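You operate a simulated robot arm through the tools that you are given. There is no shell and no other tool.

Carry out the task below with a simulated two-armed robot. There is one attempt and no reset: what you move stays moved.

Task
Unlock the narrow panel, reset it and jog the paper sheets fully back.
Fine: latch to FREE, power on, then mushroom button out and RESET; hold REV to the end.

The check looks at the end state, three seconds after you hand in, the way a careful person would. Anything else that was tipped, shoved, dropped, spilled or broken makes it a failure. Flat cloth is picked up by pressing the open fingertips on it (5 to 10 N) and closing them slowly along it; thin cloth reads only 2 to 8 mm in the jaws.

Robot
Two 7-joint arms with two-finger grippers on one trunk that stands fixed in place. Base frame: the origin is at the foot of the trunk, x ahead of it, y to its left, z up. Units: cm, rad, N and s.
The left shoulder is at [16.6, 21.6, 98.4], the right one opposite. With the tool pointing down near the work surface each hand reaches from about 10 to 86 cm from the base axis, measured 20 degrees to its own side. Payload 3.18 kg a hand.
The tool frame of a hand sits at the grasp point between the pads (the TCP): z along the fingers, y along the line on which they close. The tips reach 3 cm beyond it. The gripper opens to 14.4 cm. The gripper's body begins 10.3 cm behind the TCP.
Orientation is told as [roll, pitch, yaw] about the base's x, y, z axes, in that order, counted from this pose: with the fingers straight down and closing along the base's y, the tool's x points along the base's -x, its y along +y and its z along -z.

Tools
- The arms move only by the tool servo_tool. It takes "left_motion", "right_motion" or both (then of equal length, played together; a hand with none holds still); each is a list of rows, each an object (a shift or turn left out is 0, a gripper value left out holds the last) with "linear": the shift along the base's x, y, z in cm, a list of three; "rotation": the turn, a rotation vector about the base's x, y, z in rad, a list of three; "gripper": the opening, from 0 (shut) to 1 (fully open). In form: [{"linear": [dx, dy, dz], "rotation": [wx, wy, wz], "gripper": gripper}, ...]. A call has 1 to 20 rows; each row shifts and turns the commanded pose from where the row before left it. A row lasts 0.2 s, in which the tool goes at most 5 cm and 0.15 rad; a call with a longer step from one row to the next is refused whole, and so is a gripper value outside its range. Where a pose cannot be reached the arm comes as near as it can. A force on the tool above 40 N (or 10 N above the force at the start of the call, whichever is more), or a blocked arm, ends the call early, and 0.2 s more pass. The fingers move at their own pace and stop on an object; they squeeze with about 44 N. The grip force told is the motor's: it shows also when the fingers shut on nothing. Time passes only in rows, and 0.2 s behind the last, so rows that do not move let the fingers close. The reply holds the time, the measured pose of the TCP, the force on the tool along the base axes, the opening and the grip force, in the units named above and with some noise, with the torque about the TCP (base axes, N m) and any sound that the robot's microphone picked up.
- Cameras (640 x 400 px; columns grow to the right, rows downward): "scene" is now at [28.32, -6.05, 115.36]; the picture's right is [-0.64, -0.77, 0.00], its down [-0.47, 0.39, -0.79] and it looks along [0.61, -0.51, -0.61] (base axes); focal length 311 px, centre (320, 200). "left" rides on the left gripper at [7.6, -1.6, -14.3] in its tool frame; the picture's right is [0.21, 0.98, 0.00], its down [-0.84, 0.18, -0.51] and it looks along [-0.50, 0.11, 0.86] (tool axes); focal length 218 px, centre (320, 200). "right" rides on the right gripper at [7.6, 1.6, -14.3] in its tool frame; the picture's right is [-0.21, 0.98, 0.00], its down [-0.84, -0.18, -0.51] and it looks along [-0.50, -0.11, 0.86] (tool axes); focal length 218 px, centre (320, 200). There is no depth. A picture from a camera that has moved, and an enlarged one, comes with that camera's place and axes in the base frame and with its lens. The place of the scene camera against the robot may be out by one fixed shift of up to 1.2 cm in any direction.
- capture(camera): a new picture of that camera. No time passes.
- lift_body(by): slides the trunk up (or, below 0, down) by that many cm; the arms and the scene camera ride with it, the base frame stays. It gives what a move gives, with no picture.
- pan_tilt(pan, tilt): turns the head with the scene camera to pan (to the left, within 1.396 rad either way) and tilt (down, from -0.506 to 1.204), counted from straight ahead of the robot. It gives what a move gives.
- zoom(camera, box): a new picture of the part [left, top, right, bottom] of that camera's present view, enlarged. No time passes.
- sign_off(): hands the job in; it is judged then, once.

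Places have to be worked out from the pictures, the camera data and where the tool is seen. Open the grippers and draw the arms clear of the work before you hand the job in, unless the task says otherwise.

The tools are called after ">>>" as a command line: name --argument value ..., lists and objects as JSON in quotes. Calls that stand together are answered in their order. servo_tool: Moves the arms, as the interface text tells. Its arguments: {"type":"object","properties":{"left_motion":{"type":"array"},"right_motion":{"type":"array"}},"required":[]} The other tools are called the same way: lift_body (by) slides the trunk up or down; pan_tilt (pan, tilt) turns the head that bears the scene camera; capture (camera) takes a picture; zoom (camera, box) takes an enlarged picture of a part of a camera's view; sign_off () hands the job in.

At the start:

```text
time: 0.0
left_position: [57.03, -4.43, 85.84]
left_orientation: [0.001, -0.001, 0.001]
left_wrist_force: [0.2, 0.2, -0.4]
left_moment: [0.03, 0.0, 0.0]
left_width: 14.39
left_finger_force: 0.1
right_position: [46.46, -51.67, 77.73]
right_orientation: [0.001, 0.002, 0.001]
right_wrist_force: [0.1, -1.2, -0.1]
right_moment: [-0.02, -0.01, 0.0]
right_width: 14.4
right_finger_force: 0.1
trunk travel left (down, up): [-7.5, 29.4]
head pan, tilt: [-0.695, 0.653]
```

scene: 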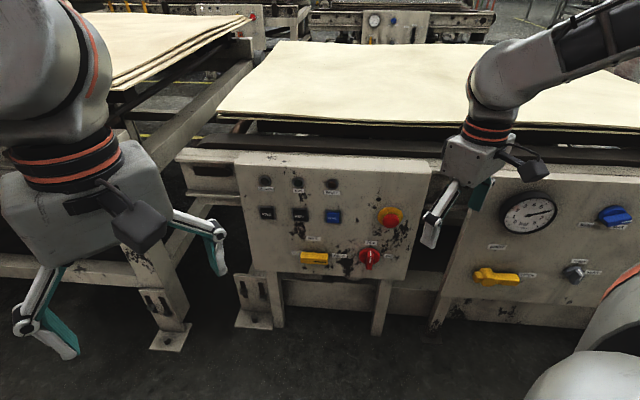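
right: 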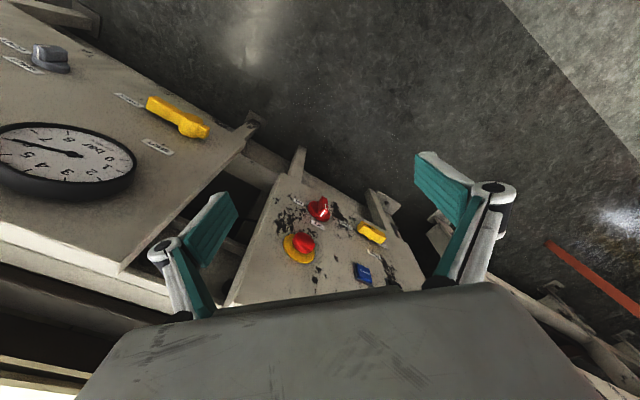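
left: 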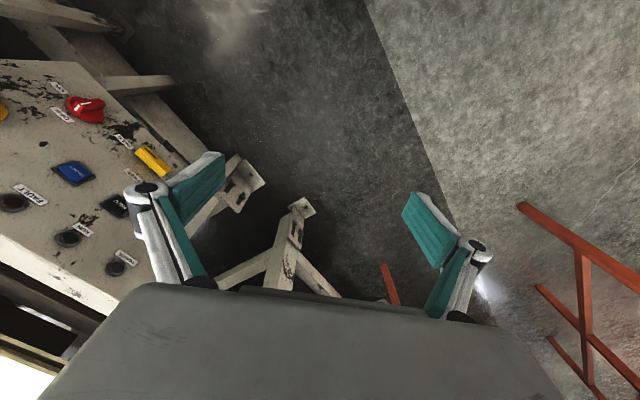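

The scene shows a narrow panel in the middle (three lamps, three push buttons, mushroom, yellow latch, red knob) and a wide panel to the right. I zoom in to read the labels.

>>> zoom --camera "scene" --box '[230, 150, 430, 280]'

>>> zoom --camera "scene" --box '[240, 170, 350, 240]'

>>> zoom --camera "scene" --box '[290, 200, 410, 280]'

>>> zoom --camera "scene" --box '[440, 170, 640, 310]'

```text
3.08 times, centred on (330, 215) of scene
camera zoom: at [28.32, -6.05, 115.36], right [-0.64, -0.77, 0.0], down [-0.47, 0.39, -0.79], along [0.61, -0.51, -0.61], focal length 957 px, centre (289, 154)
```

zoom: 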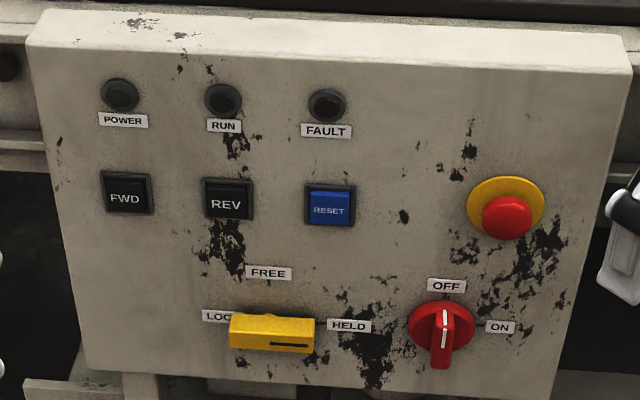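

```text
5.71 times, centred on (295, 205) of scene
camera zoom: at [28.32, -6.05, 115.36], right [-0.64, -0.77, 0.0], down [-0.47, 0.39, -0.79], along [0.61, -0.51, -0.61], focal length 1777 px, centre (463, 171)
```

zoom: 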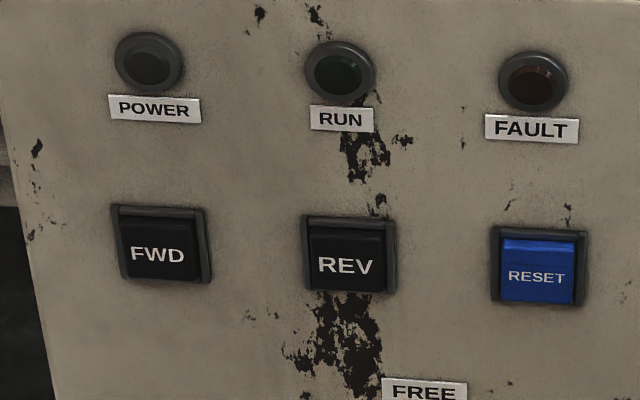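

```text
5.00 times, centred on (350, 240) of scene
camera zoom: at [28.32, -6.05, 115.36], right [-0.64, -0.77, 0.0], down [-0.47, 0.39, -0.79], along [0.61, -0.51, -0.61], focal length 1555 px, centre (170, 0)
```

zoom: 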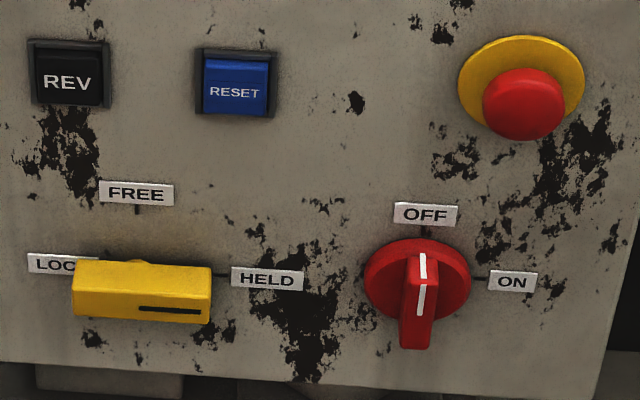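

```text
2.86 times, centred on (540, 240) of scene
camera zoom: at [28.32, -6.05, 115.36], right [-0.64, -0.77, 0.0], down [-0.47, 0.39, -0.79], along [0.61, -0.51, -0.61], focal length 888 px, centre (-309, 86)
```

zoom: 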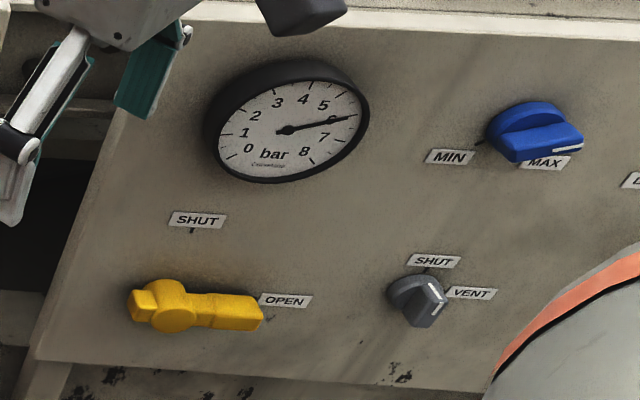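

The latch's mark points at HELD and FREE is up; the red switch is on OFF with ON to its right. I zoom the two wrist views to triangulate the panel.

>>> zoom --camera "right" --box '[220, 170, 420, 300]'

>>> zoom --camera "left" --box '[0, 60, 200, 290]'

>>> capture --camera "scene"

```text
3.08 times, centred on (320, 235) of right
camera zoom: at [38.78, -50.16, 92.08], right [0.21, 0.98, 0.0], down [0.84, -0.18, 0.51], along [0.5, -0.11, -0.86], focal length 672 px, centre (320, 92)
```

zoom: 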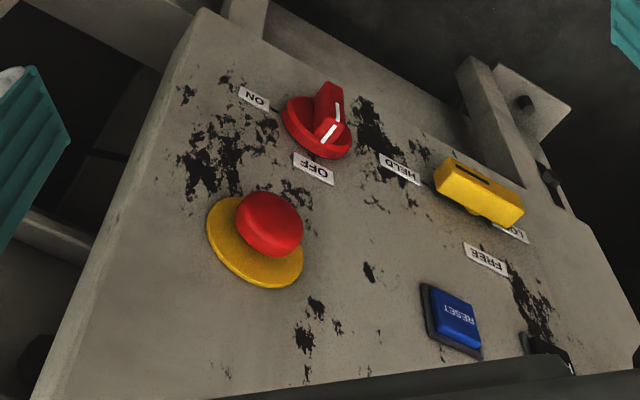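

```text
1.74 times, centred on (100, 175) of left
camera zoom: at [49.38, -5.99, 100.08], right [-0.21, 0.98, 0.0], down [0.84, 0.18, 0.51], along [0.5, 0.11, -0.86], focal length 380 px, centre (703, 244)
```

zoom: 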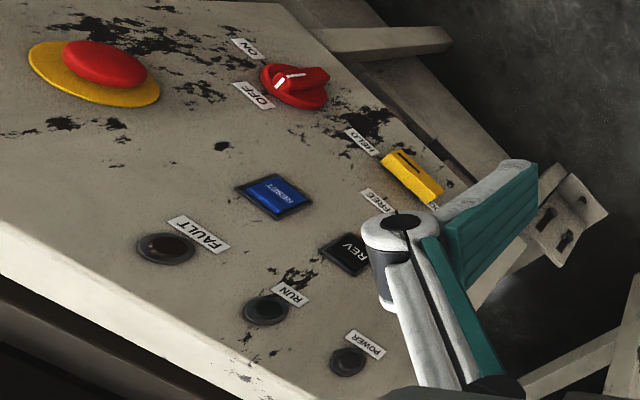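

```text
taken
camera scene: at [28.32, -6.05, 115.36], right [-0.64, -0.77, 0.0], down [-0.47, 0.39, -0.79], along [0.61, -0.51, -0.61], focal length 311 px, centre (320, 200)
```

scene: 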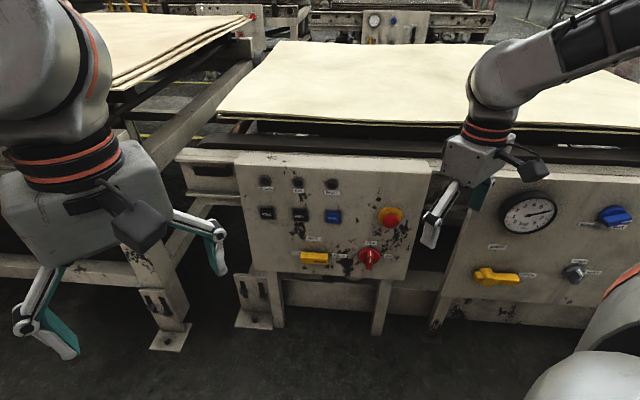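

Triangulating labels from both wrist cameras puts the narrow panel as a vertical plane at about x−y=125.7 (45° heading), with the latch pivot near (80,−45.5,45.4), the switch near (68.5,−57,46.6), the mushroom near (65.4,−60,62), RESET near (76,−49,61) and REV near (82,−43,61). I draw the left arm aside and start yawing the right hand towards the panel.

>>> servo_tool --left_motion '[{"linear": [-1.5, 4, 1]}, {"linear": [-1.5, 4, 1]}, {"linear": [-1.5, 4, 1]}, {"linear": [-1.5, 4, 1]}, {"linear": [-1.5, 4, 1]}, {"linear": [0, 2, 0]}]' --right_motion '[{"linear": [1.5, 3, 0], "rotation": [0, 0, -0.1309]}, {"linear": [1.5, 3, 0], "rotation": [0, 0, -0.1309]}, {"linear": [1.5, 3, 0], "rotation": [0, 0, -0.1309]}, {"linear": [1.5, 3, 0], "rotation": [0, 0, -0.1309]}, {"linear": [1.5, 3, 0], "rotation": [0, 0, -0.1309]}, {"linear": [1.5, 3, 0], "rotation": [0, 0, -0.1309]}]'

```text
time: 1.4
left_position: [49.63, 17.41, 90.79]
left_orientation: [0.001, 0.002, 0.002]
left_wrist_force: [-0.6, 0.3, -0.5]
left_moment: [-0.02, 0.01, -0.03]
left_width: 14.39
left_finger_force: 0.0
right_position: [55.41, -33.68, 77.71]
right_orientation: [-0.002, 0.0, -0.785]
right_wrist_force: [0.8, 0.1, -0.4]
right_moment: [0.01, -0.01, -0.03]
right_width: 14.4
right_finger_force: 0.1
trunk travel left (down, up): [-7.5, 29.4]
head pan, tilt: [-0.695, 0.653]
```

Left arm is clear and the right hand is yawed −45°. Next I pitch the right hand so the fingers point horizontally at the panel, lowering it at the same time.

>>> servo_tool --right_motion '[{"linear": [0.4, 0.6, -1.5], "rotation": [-0.101, -0.101, 0]}, {"linear": [0.4, 0.6, -1.5], "rotation": [-0.101, -0.101, 0]}, {"linear": [0.4, 0.6, -1.5], "rotation": [-0.101, -0.101, 0]}, {"linear": [0.4, 0.6, -1.5], "rotation": [-0.101, -0.101, 0]}, {"linear": [0.4, 0.6, -1.5], "rotation": [-0.101, -0.101, 0]}, {"linear": [0.4, 0.6, -1.5], "rotation": [-0.101, -0.101, 0]}, {"linear": [0.4, 0.6, -1.5], "rotation": [-0.101, -0.101, 0]}, {"linear": [0.4, 0.6, -1.5], "rotation": [-0.101, -0.101, 0]}, {"linear": [0.4, 0.6, -1.5], "rotation": [-0.101, -0.101, 0]}, {"linear": [0.4, 0.6, -1.5], "rotation": [-0.101, -0.101, 0]}, {"linear": [0.4, 0.6, -1.5], "rotation": [-0.101, -0.101, 0]}]'

>>> capture --camera "scene"

>>> capture --camera "right"

```text
time: 3.8
left_position: [49.6, 17.42, 90.91]
left_orientation: [0.0, 0.0, 0.0]
left_wrist_force: [0.9, 1.0, -1.2]
left_moment: [0.0, 0.01, 0.0]
left_width: 14.41
left_finger_force: 0.0
right_position: [80.75, -40.36, 72.11]
right_orientation: [-0.894, -1.563, 0.116]
right_wrist_force: [0.1, -0.3, 0.2]
right_moment: [-0.02, -0.03, 0.0]
right_width: 14.41
right_finger_force: 0.1
right hand out of reach, approached as far as the arm can: row 5, 6, 7, 8, 9, 10, 11
trunk travel left (down, up): [-7.5, 29.4]
head pan, tilt: [-0.695, 0.653]
```

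```text
taken
camera scene: at [28.37, -6.02, 115.34], right [-0.64, -0.77, 0.0], down [-0.47, 0.39, -0.79], along [0.61, -0.51, -0.61], focal length 311 px, centre (320, 200)
```

scene: 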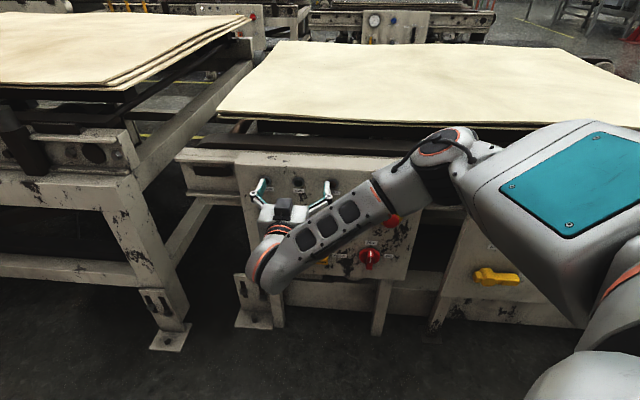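

```text
taken
camera right: at [71.66, -29.25, 64.58], right [0.69, 0.7, 0.2], down [-0.48, 0.23, 0.85], along [0.54, -0.68, 0.49], focal length 218 px, centre (320, 200)
```

right: 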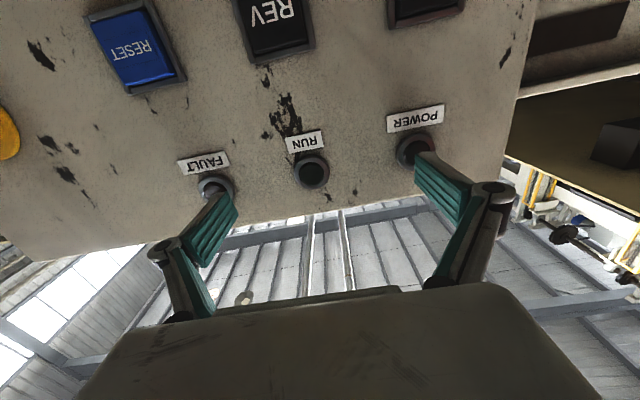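

The arm could not hold the commanded pose and ended 3 cm from the panel at (80.8,−40.4,72.1), untouched (forces ~0). I issue a small back-off of about 2 cm to learn which commanded pose the next move starts from.

>>> servo_tool --right_motion '[{"linear": [-1.0, 1.0, 0]}]'

```text
time: 4.2
left_position: [49.46, 17.37, 91.06]
left_orientation: [0.0, 0.001, 0.001]
left_wrist_force: [0.1, -0.1, -0.5]
left_moment: [-0.01, 0.02, -0.02]
left_width: 14.38
left_finger_force: 0.1
right_position: [80.76, -40.02, 72.87]
right_orientation: [-0.933, -1.57, 0.151]
right_wrist_force: [0.1, -0.4, -0.1]
right_moment: [-0.01, 0.01, 0.02]
right_width: 14.4
right_finger_force: 0.1
right hand out of reach, approached as far as the arm can: row 1
trunk travel left (down, up): [-7.5, 29.4]
head pan, tilt: [-0.695, 0.653]
```

Still limited by reach in this wrist bend; the tips are about half a centimetre off the panel, so I tilt the hand back down a little while asking for a retreat from the panel, and read how the pose responds.

>>> servo_tool --right_motion '[{"linear": [-1.0, 1.0, 0.5], "rotation": [0.101, 0.101, 0]}, {"linear": [-1.0, 1.0, 0.5], "rotation": [0.101, 0.101, 0]}]'

>>> capture --camera "scene"

```text
time: 4.8
left_position: [49.47, 17.36, 91.05]
left_orientation: [0.002, -0.001, -0.001]
left_wrist_force: [-0.1, 0.1, -0.7]
left_moment: [-0.02, -0.02, -0.06]
left_width: 14.39
left_finger_force: 0.1
right_position: [78.81, -37.85, 73.9]
right_orientation: [0.004, -1.284, -0.788]
right_wrist_force: [-0.1, 0.0, -0.7]
right_moment: [-0.02, 0.01, 0.02]
right_width: 14.36
right_finger_force: 0.0
trunk travel left (down, up): [-7.5, 29.4]
head pan, tilt: [-0.695, 0.653]
```

```text
taken
camera scene: at [28.26, -6.03, 115.4], right [-0.64, -0.77, 0.0], down [-0.47, 0.39, -0.79], along [0.61, -0.51, -0.61], focal length 311 px, centre (320, 200)
```

scene: 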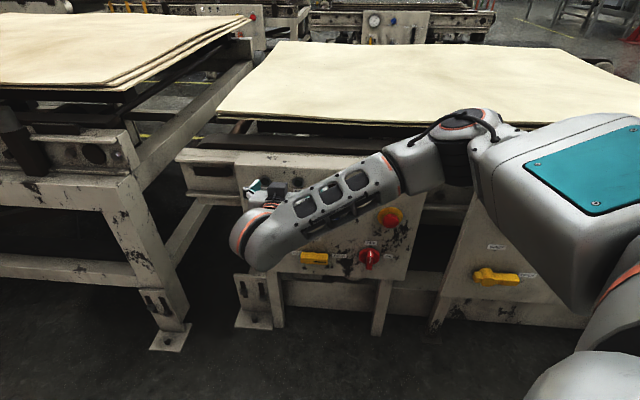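

The reply shows moves start from the measured pose, and with the fingers 16° below horizontal the pose is reachable again. I go down and back from the panel in a short call, towards the latch's height.

>>> servo_tool --right_motion '[{"linear": [-1.0, 0.6, -2.5]}, {"linear": [-1.0, 0.6, -2.5]}, {"linear": [-1.0, 0.6, -2.5]}, {"linear": [-1.0, 0.6, -2.5]}]'

```text
time: 5.8
left_position: [49.52, 17.32, 90.92]
left_orientation: [0.0, -0.001, 0.0]
left_wrist_force: [0.2, 0.6, 1.1]
left_moment: [-0.02, 0.03, -0.01]
left_width: 14.38
left_finger_force: 0.1
right_position: [77.1, -37.71, 65.92]
right_orientation: [-0.005, -1.282, -0.779]
right_wrist_force: [-0.7, 0.1, 0.6]
right_moment: [0.01, 0.02, 0.0]
right_width: 14.39
right_finger_force: 0.0
right hand out of reach, approached as far as the arm can: row 3, 4
trunk travel left (down, up): [-7.5, 29.4]
head pan, tilt: [-0.695, 0.653]
```

At this hand angle the limit lies ~8 cm off the panel. I tilt the fingers further down (to about 34° below horizontal) while retreating, to find a wrist posture with working room.

>>> servo_tool --right_motion '[{"linear": [-1.5, 1.5, -0.5], "rotation": [0.1, 0.1, 0]}, {"linear": [-1.5, 1.5, -0.5], "rotation": [0.1, 0.1, 0]}, {"linear": [-1.5, 1.5, -0.5], "rotation": [0.02, 0.02, 0]}]'

```text
time: 6.6
left_position: [49.62, 17.3, 90.95]
left_orientation: [-0.001, 0.0, 0.002]
left_wrist_force: [-1.1, 0.4, 0.2]
left_moment: [0.03, 0.02, -0.01]
left_width: 14.4
left_finger_force: 0.1
right_position: [72.68, -33.35, 64.41]
right_orientation: [-0.002, -0.972, -0.784]
right_wrist_force: [-0.2, 0.1, -0.5]
right_moment: [0.0, 0.04, 0.03]
right_width: 14.37
right_finger_force: 0.1
trunk travel left (down, up): [-7.5, 29.4]
head pan, tilt: [-0.695, 0.653]
```

That posture (34° down, 14 cm off the panel) is reachable. I lower it toward the latch height keeping the stand-off.

>>> servo_tool --right_motion '[{"linear": [-0.45, -0.45, -3.0]}, {"linear": [-0.45, -0.45, -3.0]}, {"linear": [-0.45, -0.45, -3.0]}, {"linear": [-0.45, -0.45, -3.0]}]'

>>> capture --camera "scene"

>>> capture --camera "right"

```text
time: 7.6
left_position: [49.51, 17.31, 90.99]
left_orientation: [0.0, 0.0, -0.002]
left_wrist_force: [0.1, 1.1, -0.2]
left_moment: [-0.03, 0.02, 0.0]
left_width: 14.42
left_finger_force: 0.1
right_position: [71.05, -37.29, 54.45]
right_orientation: [-0.004, -0.972, -0.781]
right_wrist_force: [0.3, -0.1, -0.6]
right_moment: [0.05, 0.01, 0.02]
right_width: 14.38
right_finger_force: 0.0
right hand out of reach, approached as far as the arm can: row 3, 4
trunk travel left (down, up): [-7.5, 29.4]
head pan, tilt: [-0.695, 0.653]
```

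```text
taken
camera scene: at [28.34, -6.06, 115.35], right [-0.64, -0.77, 0.0], down [-0.47, 0.39, -0.79], along [0.61, -0.51, -0.61], focal length 311 px, centre (320, 200)
```

scene: 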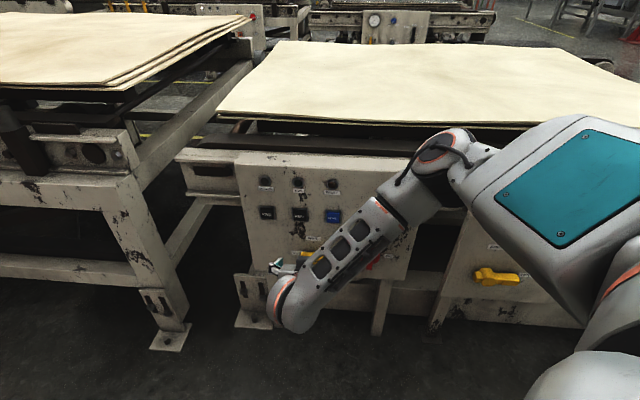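

```text
taken
camera right: at [60.77, -24.74, 56.25], right [0.77, 0.61, 0.17], down [-0.09, -0.17, 0.98], along [0.63, -0.77, -0.08], focal length 218 px, centre (320, 200)
```

right: 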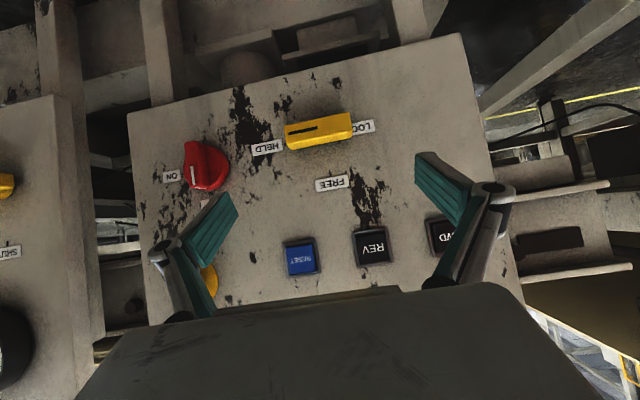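

The wrist bend limit (about 80° to the forearm) is what binds; a hand heading nearer −25° yaw should give room at the latch. I zoom the wrist view to refine the latch and switch geometry before turning the hand.

>>> zoom --camera "right" --box '[130, 80, 430, 290]'

>>> zoom --camera "right" --box '[240, 90, 390, 200]'

```text
1.90 times, centred on (280, 185) of right
camera zoom: at [60.77, -24.74, 56.25], right [0.77, 0.61, 0.17], down [-0.09, -0.17, 0.98], along [0.63, -0.77, -0.08], focal length 416 px, centre (396, 229)
```

zoom: 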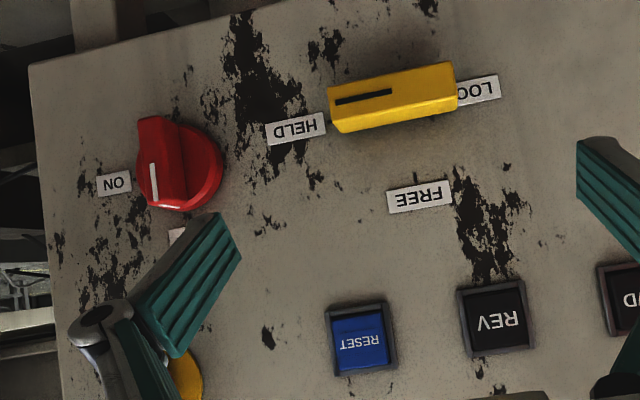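

```text
3.64 times, centred on (315, 145) of right
camera zoom: at [60.77, -24.74, 56.25], right [0.77, 0.61, 0.17], down [-0.09, -0.17, 0.98], along [0.63, -0.77, -0.08], focal length 794 px, centre (338, 400)
```

zoom: 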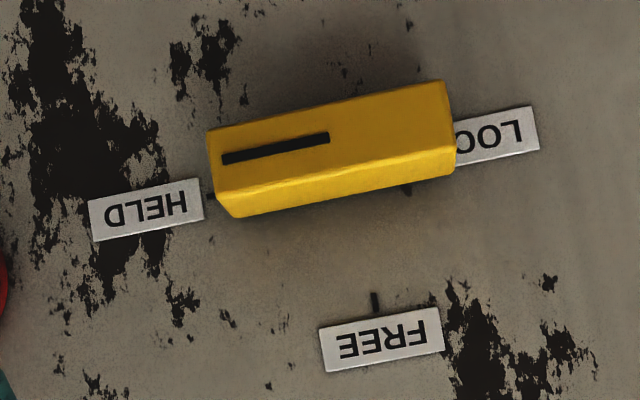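

Latch pivot resolves to about (80.2,−45.5,45.6), its bar ~8 cm long, 2 cm wide, front face ~3 cm off the panel, mark towards HELD. I turn the hand so the fingers close vertically at about −25° yaw, in short calls, while descending in front of it.

>>> servo_tool --right_motion '[{"linear": [-0.1, -0.2, -0.8], "rotation": [0.0881, -0.1127, -0.0175], "gripper": 0.5}, {"linear": [-0.1, -0.2, -0.8], "rotation": [0.0881, -0.1127, -0.0175]}, {"linear": [-0.1, -0.2, -0.8], "rotation": [0.0881, -0.1127, -0.0175]}, {"linear": [-0.1, -0.2, -0.8], "rotation": [0.0881, -0.1127, -0.0175]}]'

```text
time: 8.4
left_position: [49.51, 17.31, 91.11]
left_orientation: [0.001, -0.002, -0.001]
left_wrist_force: [0.2, -0.7, -0.3]
left_moment: [0.04, -0.04, -0.03]
left_width: 14.4
left_finger_force: 0.0
right_position: [78.56, -42.18, 58.79]
right_orientation: [0.649, -0.851, -1.332]
right_wrist_force: [-4.1, 6.2, -3.9]
right_moment: [-0.07, 0.15, 0.29]
right_width: 7.63
right_finger_force: 0.2
right hand out of reach, approached as far as the arm can: row 1, 2, 3, 4
trunk travel left (down, up): [-7.5, 29.4]
head pan, tilt: [-0.695, 0.653]
heard: click
stopped in row 4 (right hand): the force on the tool passed its limit at 68 N (the readings are from after the stop); the commanded pose is now the measured one
```

The hand slid outward against its reach limit and touched the panel with a click (68 N). I look at what was touched before doing anything else.

>>> capture --camera "scene"

>>> capture --camera "right"

>>> zoom --camera "scene" --box '[220, 140, 430, 290]'

```text
taken
camera scene: at [28.29, -6.09, 115.38], right [-0.64, -0.77, 0.0], down [-0.47, 0.39, -0.79], along [0.61, -0.51, -0.61], focal length 311 px, centre (320, 200)
```

scene: 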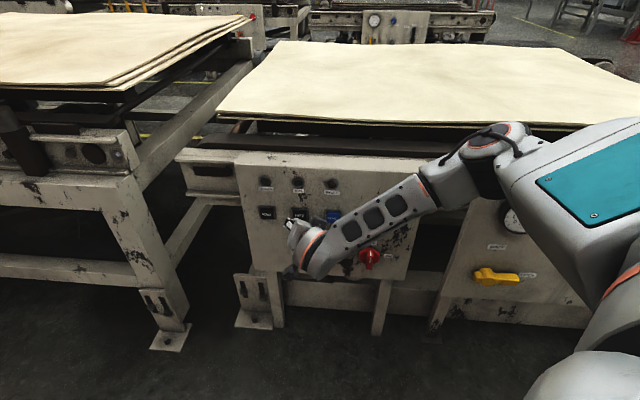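

```text
taken
camera right: at [68.12, -29.93, 61.3], right [0.69, 0.48, 0.55], down [-0.36, -0.43, 0.83], along [0.63, -0.76, -0.12], focal length 218 px, centre (320, 200)
```

right: 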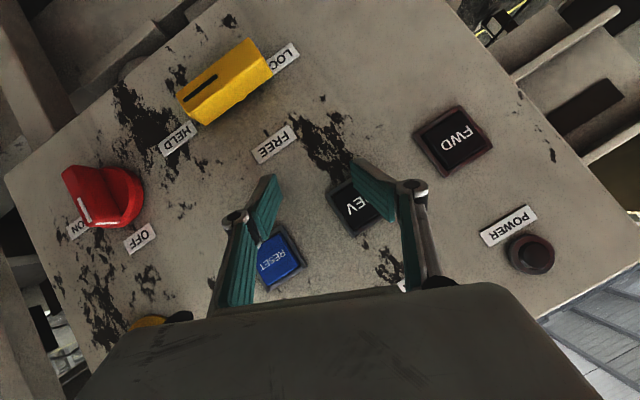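

```text
2.67 times, centred on (325, 215) of scene
camera zoom: at [28.29, -6.09, 115.38], right [-0.64, -0.77, 0.0], down [-0.47, 0.39, -0.79], along [0.61, -0.51, -0.61], focal length 829 px, centre (307, 160)
```

zoom: 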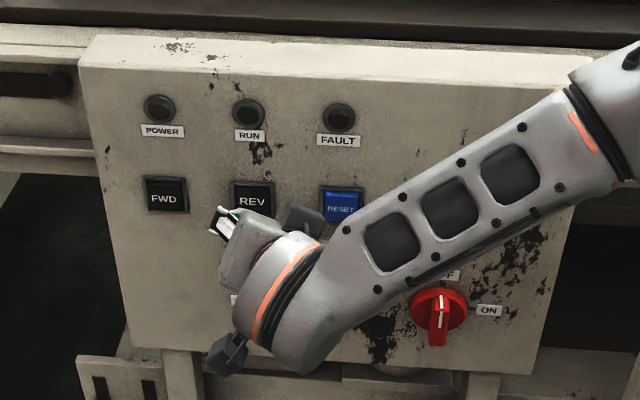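

The gripper is beside REV/RESET, so the click was probably one of those pressed with the power off; nothing looks damaged or lit. I back off by undoing the roll while drawing away from the panel.

>>> servo_tool --right_motion '[{"linear": [-1.5, 1.5, 0.3], "rotation": [-0.0881, 0.1127, 0.0175]}, {"linear": [-1.5, 1.5, 0.3], "rotation": [-0.0881, 0.1127, 0.0175]}]'

```text
time: 9.1
left_position: [49.58, 17.42, 91.02]
left_orientation: [0.001, -0.001, 0.001]
left_wrist_force: [1.1, 0.2, 1.2]
left_moment: [-0.03, -0.01, 0.01]
left_width: 14.45
left_finger_force: 0.1
right_position: [75.72, -39.29, 59.64]
right_orientation: [0.207, -0.927, -0.956]
right_wrist_force: [0.1, 0.0, -1.4]
right_moment: [-0.02, -0.02, -0.01]
right_width: 7.19
right_finger_force: 0.1
trunk travel left (down, up): [-7.5, 29.4]
head pan, tilt: [-0.695, 0.653]
```

Free again, about 7.6 cm off the panel. I continue the same retreat.

>>> servo_tool --right_motion '[{"linear": [-1.5, 1.5, 0.8], "rotation": [-0.07, 0.09, 0.0175]}, {"linear": [-1.5, 1.5, 0.8], "rotation": [0.03, 0.03, 0]}, {"linear": [-1.5, 1.5, 0.8], "rotation": [0.03, 0.03, 0]}]'

>>> capture --camera "right"

```text
time: 9.8
left_position: [49.53, 17.28, 91.05]
left_orientation: [0.001, -0.001, 0.0]
left_wrist_force: [-0.6, 0.4, -0.1]
left_moment: [0.0, -0.02, 0.0]
left_width: 14.38
left_finger_force: 0.0
right_position: [71.14, -34.86, 62.09]
right_orientation: [0.017, -0.836, -0.788]
right_wrist_force: [0.2, 0.3, -0.8]
right_moment: [0.01, -0.03, 0.02]
right_width: 7.19
right_finger_force: 0.0
trunk travel left (down, up): [-7.5, 29.4]
head pan, tilt: [-0.695, 0.653]
```

```text
taken
camera right: at [60.98, -22.73, 66.04], right [0.78, 0.6, 0.17], down [0.0, -0.27, 0.96], along [0.62, -0.75, -0.21], focal length 218 px, centre (320, 200)
```

right: 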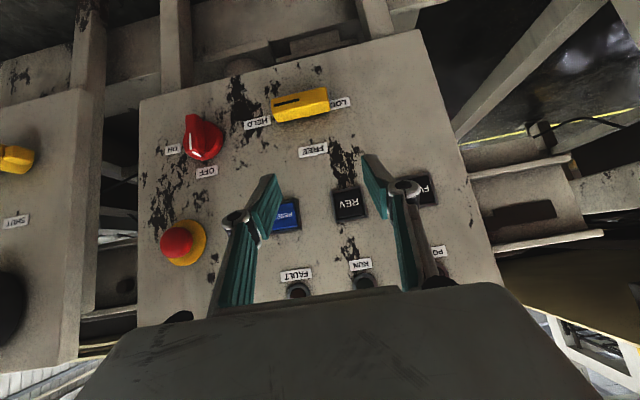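

Now at a safe 14 cm off the panel. The roll direction seems to be what hit a joint limit, so I test rolling the hand the other way about its own axis.

>>> servo_tool --right_motion '[{"rotation": [-0.0735, 0.0735, 0.0937]}, {"rotation": [-0.0735, 0.0735, 0.0937]}]'

```text
time: 10.4
left_position: [49.52, 17.42, 91.0]
left_orientation: [0.001, 0.001, -0.001]
left_wrist_force: [-0.5, 0.1, 0.1]
left_moment: [0.0, -0.03, -0.01]
left_width: 14.39
left_finger_force: 0.1
right_position: [71.18, -34.67, 61.96]
right_orientation: [-0.28, -0.792, -0.381]
right_wrist_force: [0.0, 0.0, -0.3]
right_moment: [0.01, 0.03, 0.0]
right_width: 7.2
right_finger_force: 0.0
trunk travel left (down, up): [-7.5, 29.4]
head pan, tilt: [-0.695, 0.653]
```

Rolling this way is reachable. I continue it in place.

>>> servo_tool --right_motion '[{"rotation": [-0.0735, 0.0735, 0.0937]}, {"rotation": [-0.0735, 0.0735, 0.0937]}, {"rotation": [-0.0735, 0.0735, 0.0937]}, {"rotation": [-0.0735, 0.0735, 0.0937]}]'

```text
time: 11.4
left_position: [49.54, 17.42, 91.0]
left_orientation: [0.001, -0.003, 0.001]
left_wrist_force: [0.8, 0.3, 0.0]
left_moment: [-0.01, 0.0, -0.03]
left_width: 14.4
left_finger_force: 0.0
right_position: [71.4, -34.79, 61.92]
right_orientation: [-0.671, -0.518, 0.242]
right_wrist_force: [-0.2, 0.4, -0.3]
right_moment: [-0.02, 0.01, 0.03]
right_width: 7.19
right_finger_force: 0.1
trunk travel left (down, up): [-7.5, 29.4]
head pan, tilt: [-0.695, 0.653]
```

The roll is fine this way; I finish it to −90° so that the fingers close vertically.

>>> servo_tool --right_motion '[{"rotation": [-0.0767, 0.0767, 0.0977]}, {"rotation": [-0.0767, 0.0767, 0.0977]}, {"rotation": [-0.0767, 0.0767, 0.0977]}, {"rotation": [-0.0767, 0.0767, 0.0977]}, {"rotation": [-0.0767, 0.0767, 0.0977]}]'

>>> capture --camera "right"

>>> capture --camera "scene"

```text
time: 12.7
left_position: [49.5, 17.32, 90.93]
left_orientation: [0.0, 0.0, 0.001]
left_wrist_force: [-0.9, -1.7, -0.5]
left_moment: [0.0, 0.01, 0.0]
left_width: 14.41
left_finger_force: 0.0
right_position: [71.24, -34.74, 62.14]
right_orientation: [-0.819, 0.0, 0.783]
right_wrist_force: [-0.2, -0.6, 0.1]
right_moment: [0.01, 0.01, 0.0]
right_width: 7.21
right_finger_force: 0.1
trunk travel left (down, up): [-7.5, 29.4]
head pan, tilt: [-0.695, 0.653]
```

```text
taken
camera right: at [57.66, -32.01, 70.57], right [-0.32, 0.62, -0.72], down [0.42, 0.77, 0.48], along [0.85, -0.15, -0.51], focal length 218 px, centre (320, 200)
```

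right: 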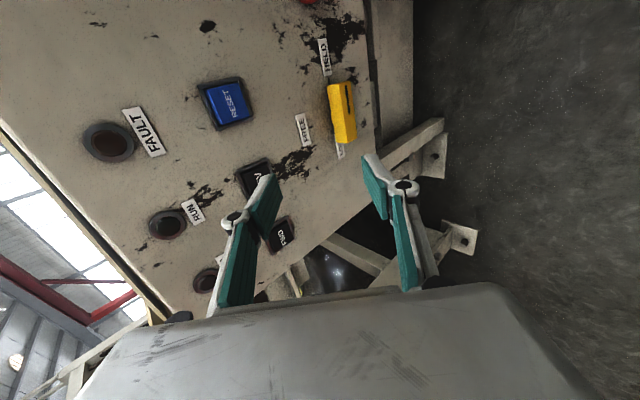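

```text
taken
camera scene: at [28.33, -6.06, 115.36], right [-0.64, -0.77, 0.0], down [-0.47, 0.39, -0.79], along [0.61, -0.51, -0.61], focal length 311 px, centre (320, 200)
```

scene: 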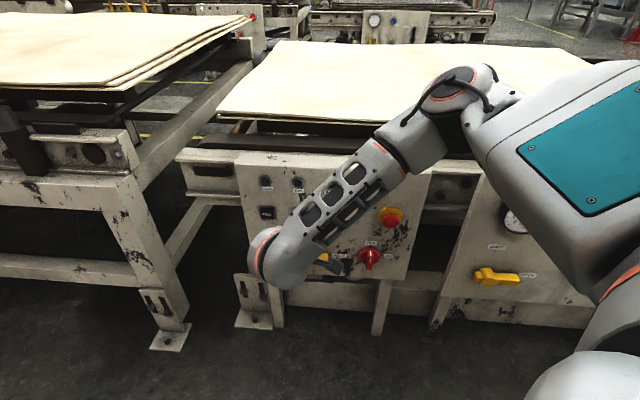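

Fingers now close vertically with the hand 47° below horizontal. I try pitching it up a little here to see whether this roll leaves more reach.

>>> servo_tool --right_motion '[{"rotation": [-0.1, -0.1, 0]}, {"rotation": [-0.1, -0.1, 0]}]'

```text
time: 13.2
left_position: [49.62, 17.34, 90.94]
left_orientation: [0.002, -0.001, -0.001]
left_wrist_force: [-0.5, 0.0, 0.8]
left_moment: [0.03, 0.05, 0.0]
left_width: 14.42
left_finger_force: 0.0
right_position: [71.27, -34.71, 61.96]
right_orientation: [-1.103, 0.0, 0.782]
right_wrist_force: [-0.1, -0.4, -0.4]
right_moment: [0.0, 0.03, 0.0]
right_width: 7.19
right_finger_force: 0.1
trunk travel left (down, up): [-7.5, 29.4]
head pan, tilt: [-0.695, 0.653]
```

Reachable at 27° below horizontal. Two more steps up.

>>> servo_tool --right_motion '[{"rotation": [-0.1, -0.1, 0]}, {"rotation": [-0.1, -0.1, 0]}]'

```text
time: 13.8
left_position: [49.52, 17.25, 91.05]
left_orientation: [0.0, -0.001, 0.0]
left_wrist_force: [0.7, 0.0, 0.9]
left_moment: [0.04, -0.04, 0.03]
left_width: 14.37
left_finger_force: 0.0
right_position: [70.51, -38.47, 64.82]
right_orientation: [-1.385, -0.005, 0.786]
right_wrist_force: [-0.4, -0.1, 0.2]
right_moment: [0.02, -0.02, 0.0]
right_width: 7.21
right_finger_force: 0.0
right hand out of reach, approached as far as the arm can: row 1, 2
trunk travel left (down, up): [-7.5, 29.4]
head pan, tilt: [-0.695, 0.653]
```

The bend limit shows at 11° below horizontal (drifted slightly, still ~12 cm off). I turn the heading from −45° towards −28° to relieve the wrist.

>>> servo_tool --right_motion '[{"linear": [0, 0.5, -0.5], "rotation": [0, 0, 0.14]}, {"linear": [0, 0.5, -0.5], "rotation": [0, 0, 0.14]}]'

```text
time: 14.4
left_position: [49.5, 17.32, 91.05]
left_orientation: [-0.001, 0.0, -0.002]
left_wrist_force: [-0.1, -0.1, 0.5]
left_moment: [0.0, -0.01, -0.02]
left_width: 14.39
left_finger_force: 0.0
right_position: [70.41, -37.31, 63.79]
right_orientation: [-1.387, -0.003, 1.067]
right_wrist_force: [-1.0, 0.3, -0.5]
right_moment: [0.0, 0.02, -0.01]
right_width: 7.16
right_finger_force: 0.1
trunk travel left (down, up): [-7.5, 29.4]
head pan, tilt: [-0.695, 0.653]
```

Reachable with heading −29°. I lower towards the latch height in short steps.

>>> servo_tool --right_motion '[{"linear": [-0.3, -0.3, -3]}, {"linear": [-0.3, -0.3, -3]}, {"linear": [-0.3, -0.3, -3]}]'

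```text
time: 15.2
left_position: [49.6, 17.31, 90.93]
left_orientation: [0.0, -0.001, 0.001]
left_wrist_force: [-0.5, -0.2, -0.9]
left_moment: [-0.02, 0.01, 0.04]
left_width: 14.41
left_finger_force: 0.0
right_position: [69.63, -40.46, 57.23]
right_orientation: [-1.384, -0.003, 1.064]
right_wrist_force: [-0.1, -0.2, -0.4]
right_moment: [-0.01, -0.04, -0.03]
right_width: 7.21
right_finger_force: 0.0
right hand out of reach, approached as far as the arm can: row 2, 3
trunk travel left (down, up): [-7.5, 29.4]
head pan, tilt: [-0.695, 0.653]
```

Still bend-limited when low because the elbow is raised and the arm folded; raising the trunk will let the arm stretch out downward and straighten the wrist. I lift the trunk 10 cm.

>>> lift_body --by 10

```text
time: 16.6
left_position: [49.68, 17.33, 100.81]
left_orientation: [0.0, 0.004, 0.0]
left_wrist_force: [-0.1, 0.2, 0.6]
left_moment: [-0.02, 0.05, -0.01]
left_width: 14.4
left_finger_force: 0.0
right_position: [73.83, -40.36, 89.03]
right_orientation: [-1.694, -0.171, 1.09]
right_wrist_force: [0.3, 0.2, 0.2]
right_moment: [-0.03, -0.02, -0.02]
right_width: 7.23
right_finger_force: 0.0
trunk travel left (down, up): [-17.5, 19.4]
head pan, tilt: [-0.695, 0.653]
```

The right hand rose more than the trunk (now at z 89, slightly upward-pointing). I check the scene before moving on.

>>> capture --camera "scene"

>>> capture --camera "right"

```text
taken
camera scene: at [17.73, -6.06, 127.5], right [-0.64, -0.77, 0.0], down [-0.47, 0.39, -0.79], along [0.61, -0.51, -0.61], focal length 311 px, centre (320, 200)
```

scene: 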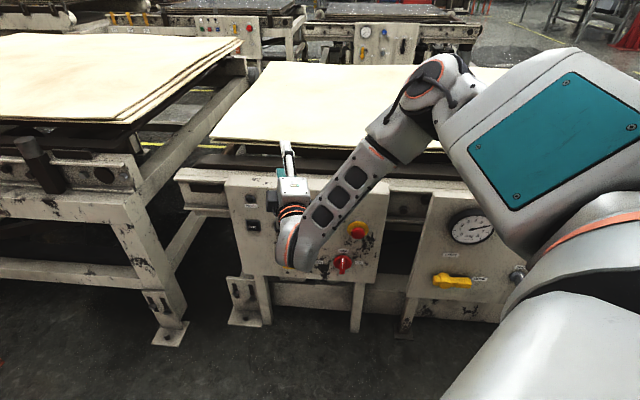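

```text
taken
camera right: at [58.22, -40.12, 84.41], right [0.28, 0.27, -0.92], down [-0.09, 0.96, 0.26], along [0.96, 0.01, 0.29], focal length 218 px, centre (320, 200)
```

right: 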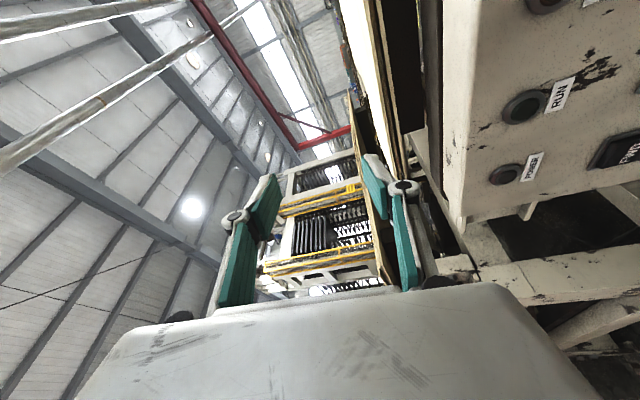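

The trunk lift also moved the shoulder back ~10 cm (camera data shows it), which explains the hand's shift. With the arm now more stretched, I bring the hand down in front of the panel, tilted 30° below horizontal and heading −45°.

>>> servo_tool --right_motion '[{"linear": [-1.0, 1.0, -2.0], "rotation": [0.0499, 0.1238, -0.0476]}, {"linear": [-1.0, 1.0, -2.0], "rotation": [0.0499, 0.1238, -0.0476]}, {"linear": [-1.0, 1.0, -2.0], "rotation": [0.0499, 0.1238, -0.0476]}, {"linear": [-0.5, 0.5, -2.8], "rotation": [0.0499, 0.1238, -0.0476]}, {"linear": [-0.5, 0.5, -2.8], "rotation": [0.0499, 0.1238, -0.0476]}]'

```text
time: 17.8
left_position: [49.5, 17.31, 101.01]
left_orientation: [0.0, -0.001, 0.001]
left_wrist_force: [0.0, 0.4, -0.6]
left_moment: [0.0, 0.0, -0.02]
left_width: 14.37
left_finger_force: 0.0
right_position: [68.72, -38.13, 79.29]
right_orientation: [-1.044, -0.005, 0.788]
right_wrist_force: [0.9, -0.6, 0.3]
right_moment: [0.0, 0.01, 0.01]
right_width: 7.19
right_finger_force: 0.1
right hand out of reach, approached as far as the arm can: row 3, 4, 5
trunk travel left (down, up): [-17.5, 19.4]
head pan, tilt: [-0.695, 0.653]
```

Orientation reached at ~13 cm from the panel. I continue straight down to stretch the arm.

>>> servo_tool --right_motion '[{"linear": [0.3, 0, -3]}, {"linear": [0.3, 0, -3]}, {"linear": [0.3, 0, -3]}]'

```text
time: 18.6
left_position: [49.48, 17.38, 100.99]
left_orientation: [0.0, 0.0, -0.001]
left_wrist_force: [0.1, 0.8, -0.8]
left_moment: [-0.03, 0.02, -0.03]
left_width: 14.39
left_finger_force: 0.0
right_position: [67.54, -42.17, 74.77]
right_orientation: [-1.046, -0.004, 0.787]
right_wrist_force: [-0.9, -0.2, -0.4]
right_moment: [-0.02, 0.0, 0.04]
right_width: 7.23
right_finger_force: 0.1
right hand out of reach, approached as far as the arm can: row 1, 2, 3
trunk travel left (down, up): [-17.5, 19.4]
head pan, tilt: [-0.695, 0.653]
```

With the elbow raised, lower poses are not reachable from the lifted trunk, so lifting does not help. I tilt the hand further down and draw back, then I will return the trunk and try lower.

>>> servo_tool --right_motion '[{"linear": [-1.5, 1.0, 0.5], "rotation": [0.1, 0.1, 0]}, {"linear": [-1.5, 1.0, 0.5], "rotation": [0.1, 0.1, 0]}, {"linear": [-1.5, 1.0, 0.5], "rotation": [0.1, 0.1, 0]}, {"linear": [-1.5, 1.0, 0.5], "rotation": [0.1, 0.1, 0]}]'

```text
time: 19.6
left_position: [49.41, 17.32, 100.93]
left_orientation: [0.0, -0.002, 0.001]
left_wrist_force: [0.3, 0.2, -0.8]
left_moment: [0.01, -0.02, 0.01]
left_width: 14.45
left_finger_force: 0.1
right_position: [61.66, -38.06, 76.83]
right_orientation: [-0.485, -0.004, 0.785]
right_wrist_force: [0.2, 0.1, -0.2]
right_moment: [0.01, 0.0, -0.03]
right_width: 7.2
right_finger_force: 0.0
trunk travel left (down, up): [-17.5, 19.4]
head pan, tilt: [-0.695, 0.653]
```

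Reachable and clear (17+ cm from the panel). I bring the trunk back down.

>>> lift_body --by -10

>>> capture --camera "scene"

```text
time: 20.9
left_position: [49.42, 17.33, 91.25]
left_orientation: [-0.001, -0.004, -0.001]
left_wrist_force: [-1.3, 0.5, 0.6]
left_moment: [0.0, -0.03, -0.02]
left_width: 14.4
left_finger_force: 0.0
right_position: [61.84, -38.15, 66.74]
right_orientation: [-0.487, -0.005, 0.784]
right_wrist_force: [-0.3, 0.2, -0.3]
right_moment: [0.01, -0.01, 0.02]
right_width: 7.19
right_finger_force: 0.0
trunk travel left (down, up): [-7.5, 29.4]
head pan, tilt: [-0.695, 0.653]
```

```text
taken
camera scene: at [28.17, -6.05, 115.44], right [-0.64, -0.77, 0.0], down [-0.47, 0.39, -0.8], along [0.61, -0.51, -0.61], focal length 311 px, centre (320, 200)
```

scene: 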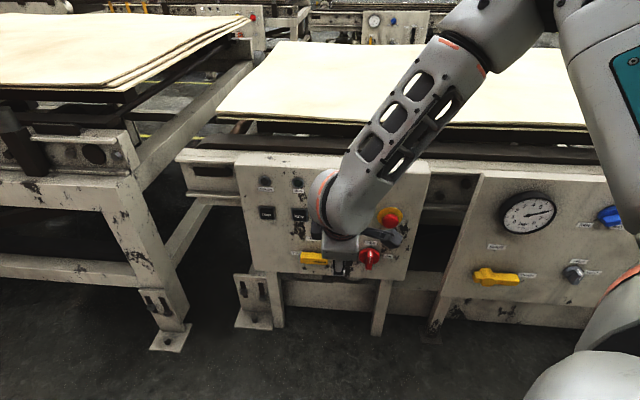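

Trunk is back and the hand is free. I lower the trunk a further 7 cm so that the shoulder sits nearer the controls' height, which should ease the wrist.

>>> servo_tool --right_motion '[{"linear": [0.5, 0, 2]}, {"linear": [0.5, 0, 2]}]'

>>> lift_body --by -7

>>> capture --camera "scene"

```text
time: 21.5
left_position: [49.58, 17.34, 91.07]
left_orientation: [0.0, -0.002, 0.001]
left_wrist_force: [-0.1, -0.9, 0.3]
left_moment: [0.01, 0.02, 0.01]
left_width: 14.39
left_finger_force: 0.0
right_position: [62.85, -38.16, 70.9]
right_orientation: [-0.486, -0.002, 0.784]
right_wrist_force: [-0.5, 0.6, 0.2]
right_moment: [0.03, -0.02, 0.0]
right_width: 7.22
right_finger_force: 0.0
trunk travel left (down, up): [-7.5, 29.4]
head pan, tilt: [-0.695, 0.653]
```

```text
time: 22.6
left_position: [49.4, 17.42, 84.17]
left_orientation: [0.001, -0.003, 0.001]
left_wrist_force: [-0.1, -0.9, 0.4]
left_moment: [0.01, 0.0, -0.02]
left_width: 14.42
left_finger_force: 0.0
right_position: [62.73, -38.08, 63.81]
right_orientation: [-0.486, -0.006, 0.785]
right_wrist_force: [-0.1, 0.0, 0.7]
right_moment: [0.03, -0.01, 0.03]
right_width: 7.21
right_finger_force: 0.0
trunk travel left (down, up): [-0.5, 36.4]
head pan, tilt: [-0.695, 0.653]
```

```text
taken
camera scene: at [34.32, -6.06, 106.3], right [-0.64, -0.77, 0.0], down [-0.47, 0.39, -0.8], along [0.61, -0.51, -0.61], focal length 311 px, centre (320, 200)
```

scene: 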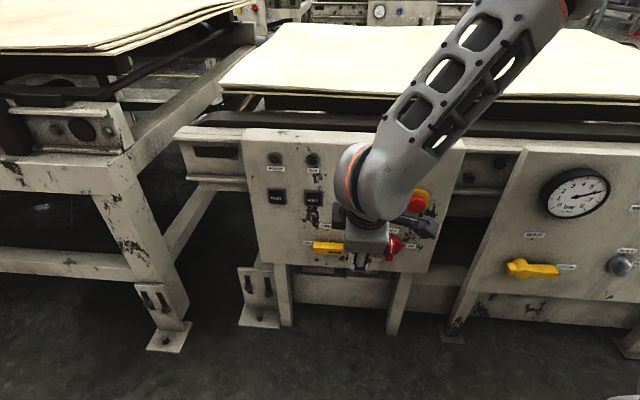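

Shoulder is now lower and further forward. I turn to heading −30°, 30° below horizontal, close the fingers to use them as a poker, and move to a stand-off above the left end of the latch.

>>> servo_tool --right_motion '[{"linear": [1.0, 0, -1.0], "rotation": [0, 0, 0.131], "gripper": 0}, {"linear": [1.0, 0, -1.0], "rotation": [0, 0, 0.131]}, {"linear": [1.5, 0, -1.5], "rotation": [-0.07, -0.1215, 0]}, {"linear": [1.5, 0, -1.5], "rotation": [-0.07, -0.1215, 0]}]'

```text
time: 23.6
left_position: [49.56, 17.25, 83.94]
left_orientation: [0.0, 0.0, 0.0]
left_wrist_force: [-1.1, -0.3, -0.5]
left_moment: [0.03, 0.06, 0.0]
left_width: 14.39
left_finger_force: 0.1
right_position: [67.7, -38.18, 58.71]
right_orientation: [-0.765, -0.002, 1.047]
right_wrist_force: [0.2, 0.6, 0.3]
right_moment: [-0.01, 0.0, 0.01]
right_width: 0.01
right_finger_force: 31.0
trunk travel left (down, up): [-0.5, 36.4]
head pan, tilt: [-0.695, 0.653]
```

Reachable so far (heading −30°, 46° below horizontal). Two more steps of pitching up and approaching.

>>> servo_tool --right_motion '[{"linear": [2.0, 0, -1.8], "rotation": [-0.07, -0.1215, 0]}, {"linear": [2.0, 0, -1.8], "rotation": [-0.07, -0.1215, 0]}]'

>>> capture --camera "right"

>>> capture --camera "scene"

```text
time: 24.2
left_position: [49.57, 17.33, 83.98]
left_orientation: [-0.001, 0.0, 0.0]
left_wrist_force: [0.2, -0.2, 0.4]
left_moment: [0.01, 0.04, 0.01]
left_width: 14.38
left_finger_force: 0.0
right_position: [71.8, -38.34, 54.89]
right_orientation: [-1.047, -0.003, 1.048]
right_wrist_force: [0.7, 0.2, -0.2]
right_moment: [0.01, -0.01, 0.0]
right_width: 0.01
right_finger_force: 31.3
trunk travel left (down, up): [-0.5, 36.4]
head pan, tilt: [-0.695, 0.653]
```

```text
taken
camera right: at [56.48, -38.51, 60.71], right [-0.32, 0.43, -0.85], down [0.12, 0.9, 0.41], along [0.94, 0.03, -0.34], focal length 218 px, centre (320, 200)
```

right: 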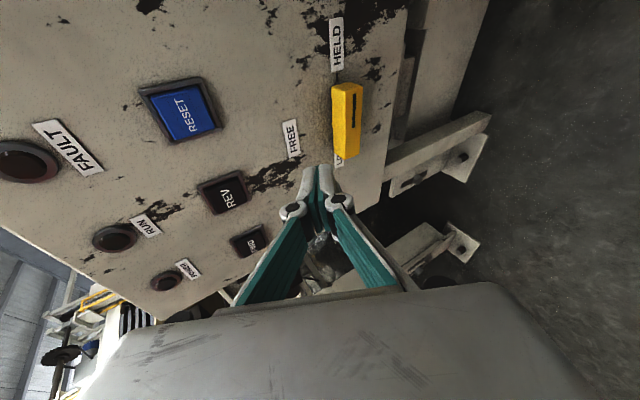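

```text
taken
camera scene: at [34.48, -6.09, 106.2], right [-0.64, -0.77, 0.0], down [-0.47, 0.39, -0.79], along [0.61, -0.51, -0.61], focal length 311 px, centre (320, 200)
```

scene: 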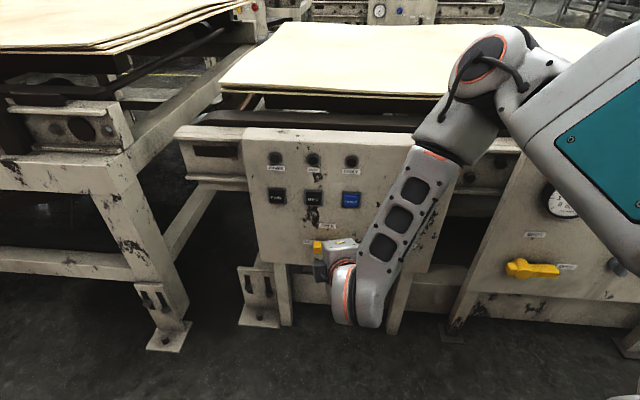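

The pose is good: 11 cm off the panel, fingers shut, pointing at the latch area. I advance to just above the latch's left end (tip about 1.4 cm off the panel face).

>>> servo_tool --right_motion '[{"linear": [1.85, -0.65, -0.6]}, {"linear": [1.85, -0.65, -0.6]}, {"linear": [1.85, -0.65, -0.6]}]'

>>> capture --camera "right"

>>> zoom --camera "scene" --box '[230, 120, 470, 290]'

```text
time: 25.0
left_position: [49.47, 17.35, 84.06]
left_orientation: [0.0, 0.001, 0.0]
left_wrist_force: [0.5, -0.2, 0.2]
left_moment: [0.0, 0.02, -0.02]
left_width: 14.41
left_finger_force: 0.1
right_position: [77.36, -40.24, 53.32]
right_orientation: [-1.046, -0.003, 1.048]
right_wrist_force: [0.9, 0.6, 0.7]
right_moment: [-0.01, 0.01, -0.03]
right_width: 0.0
right_finger_force: 30.8
trunk travel left (down, up): [-0.5, 36.4]
head pan, tilt: [-0.695, 0.653]
```

```text
taken
camera right: at [62.12, -40.37, 59.1], right [-0.32, 0.43, -0.85], down [0.12, 0.9, 0.41], along [0.94, 0.03, -0.34], focal length 218 px, centre (320, 200)
```

right: 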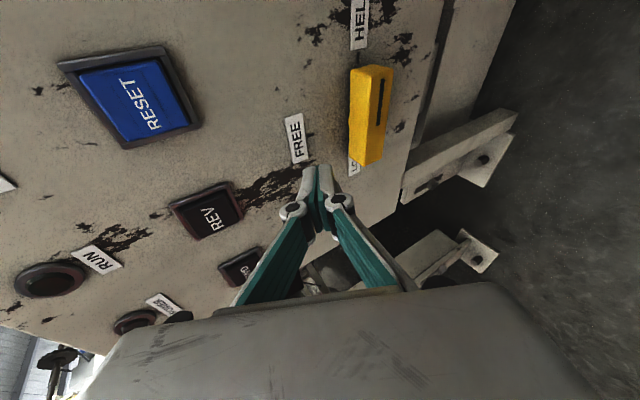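

```text
2.35 times, centred on (350, 205) of scene
camera zoom: at [34.42, -6.05, 106.24], right [-0.64, -0.77, 0.0], down [-0.47, 0.39, -0.79], along [0.61, -0.51, -0.61], focal length 732 px, centre (249, 188)
```

zoom: 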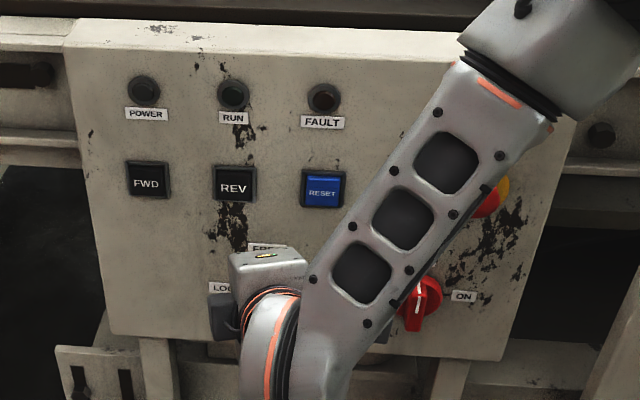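

The FREE label re-triangulates to the same place, so the calibration is consistent. I zoom to refine where the latch bar's ends are relative to the fingertip.

>>> zoom --camera "right" --box '[260, 40, 460, 230]'

```text
2.11 times, centred on (360, 135) of right
camera zoom: at [62.12, -40.37, 59.1], right [-0.32, 0.43, -0.85], down [0.12, 0.9, 0.41], along [0.94, 0.03, -0.34], focal length 460 px, centre (236, 337)
```

zoom: 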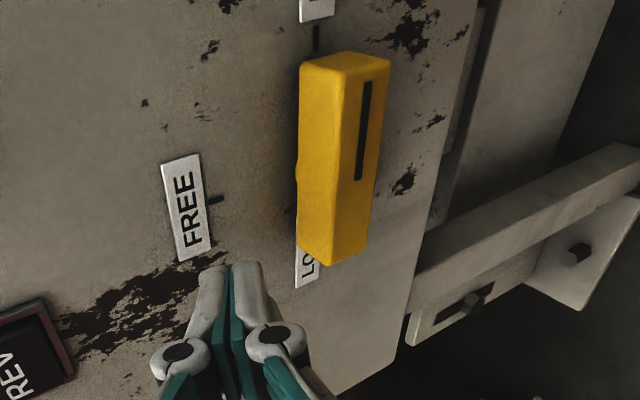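

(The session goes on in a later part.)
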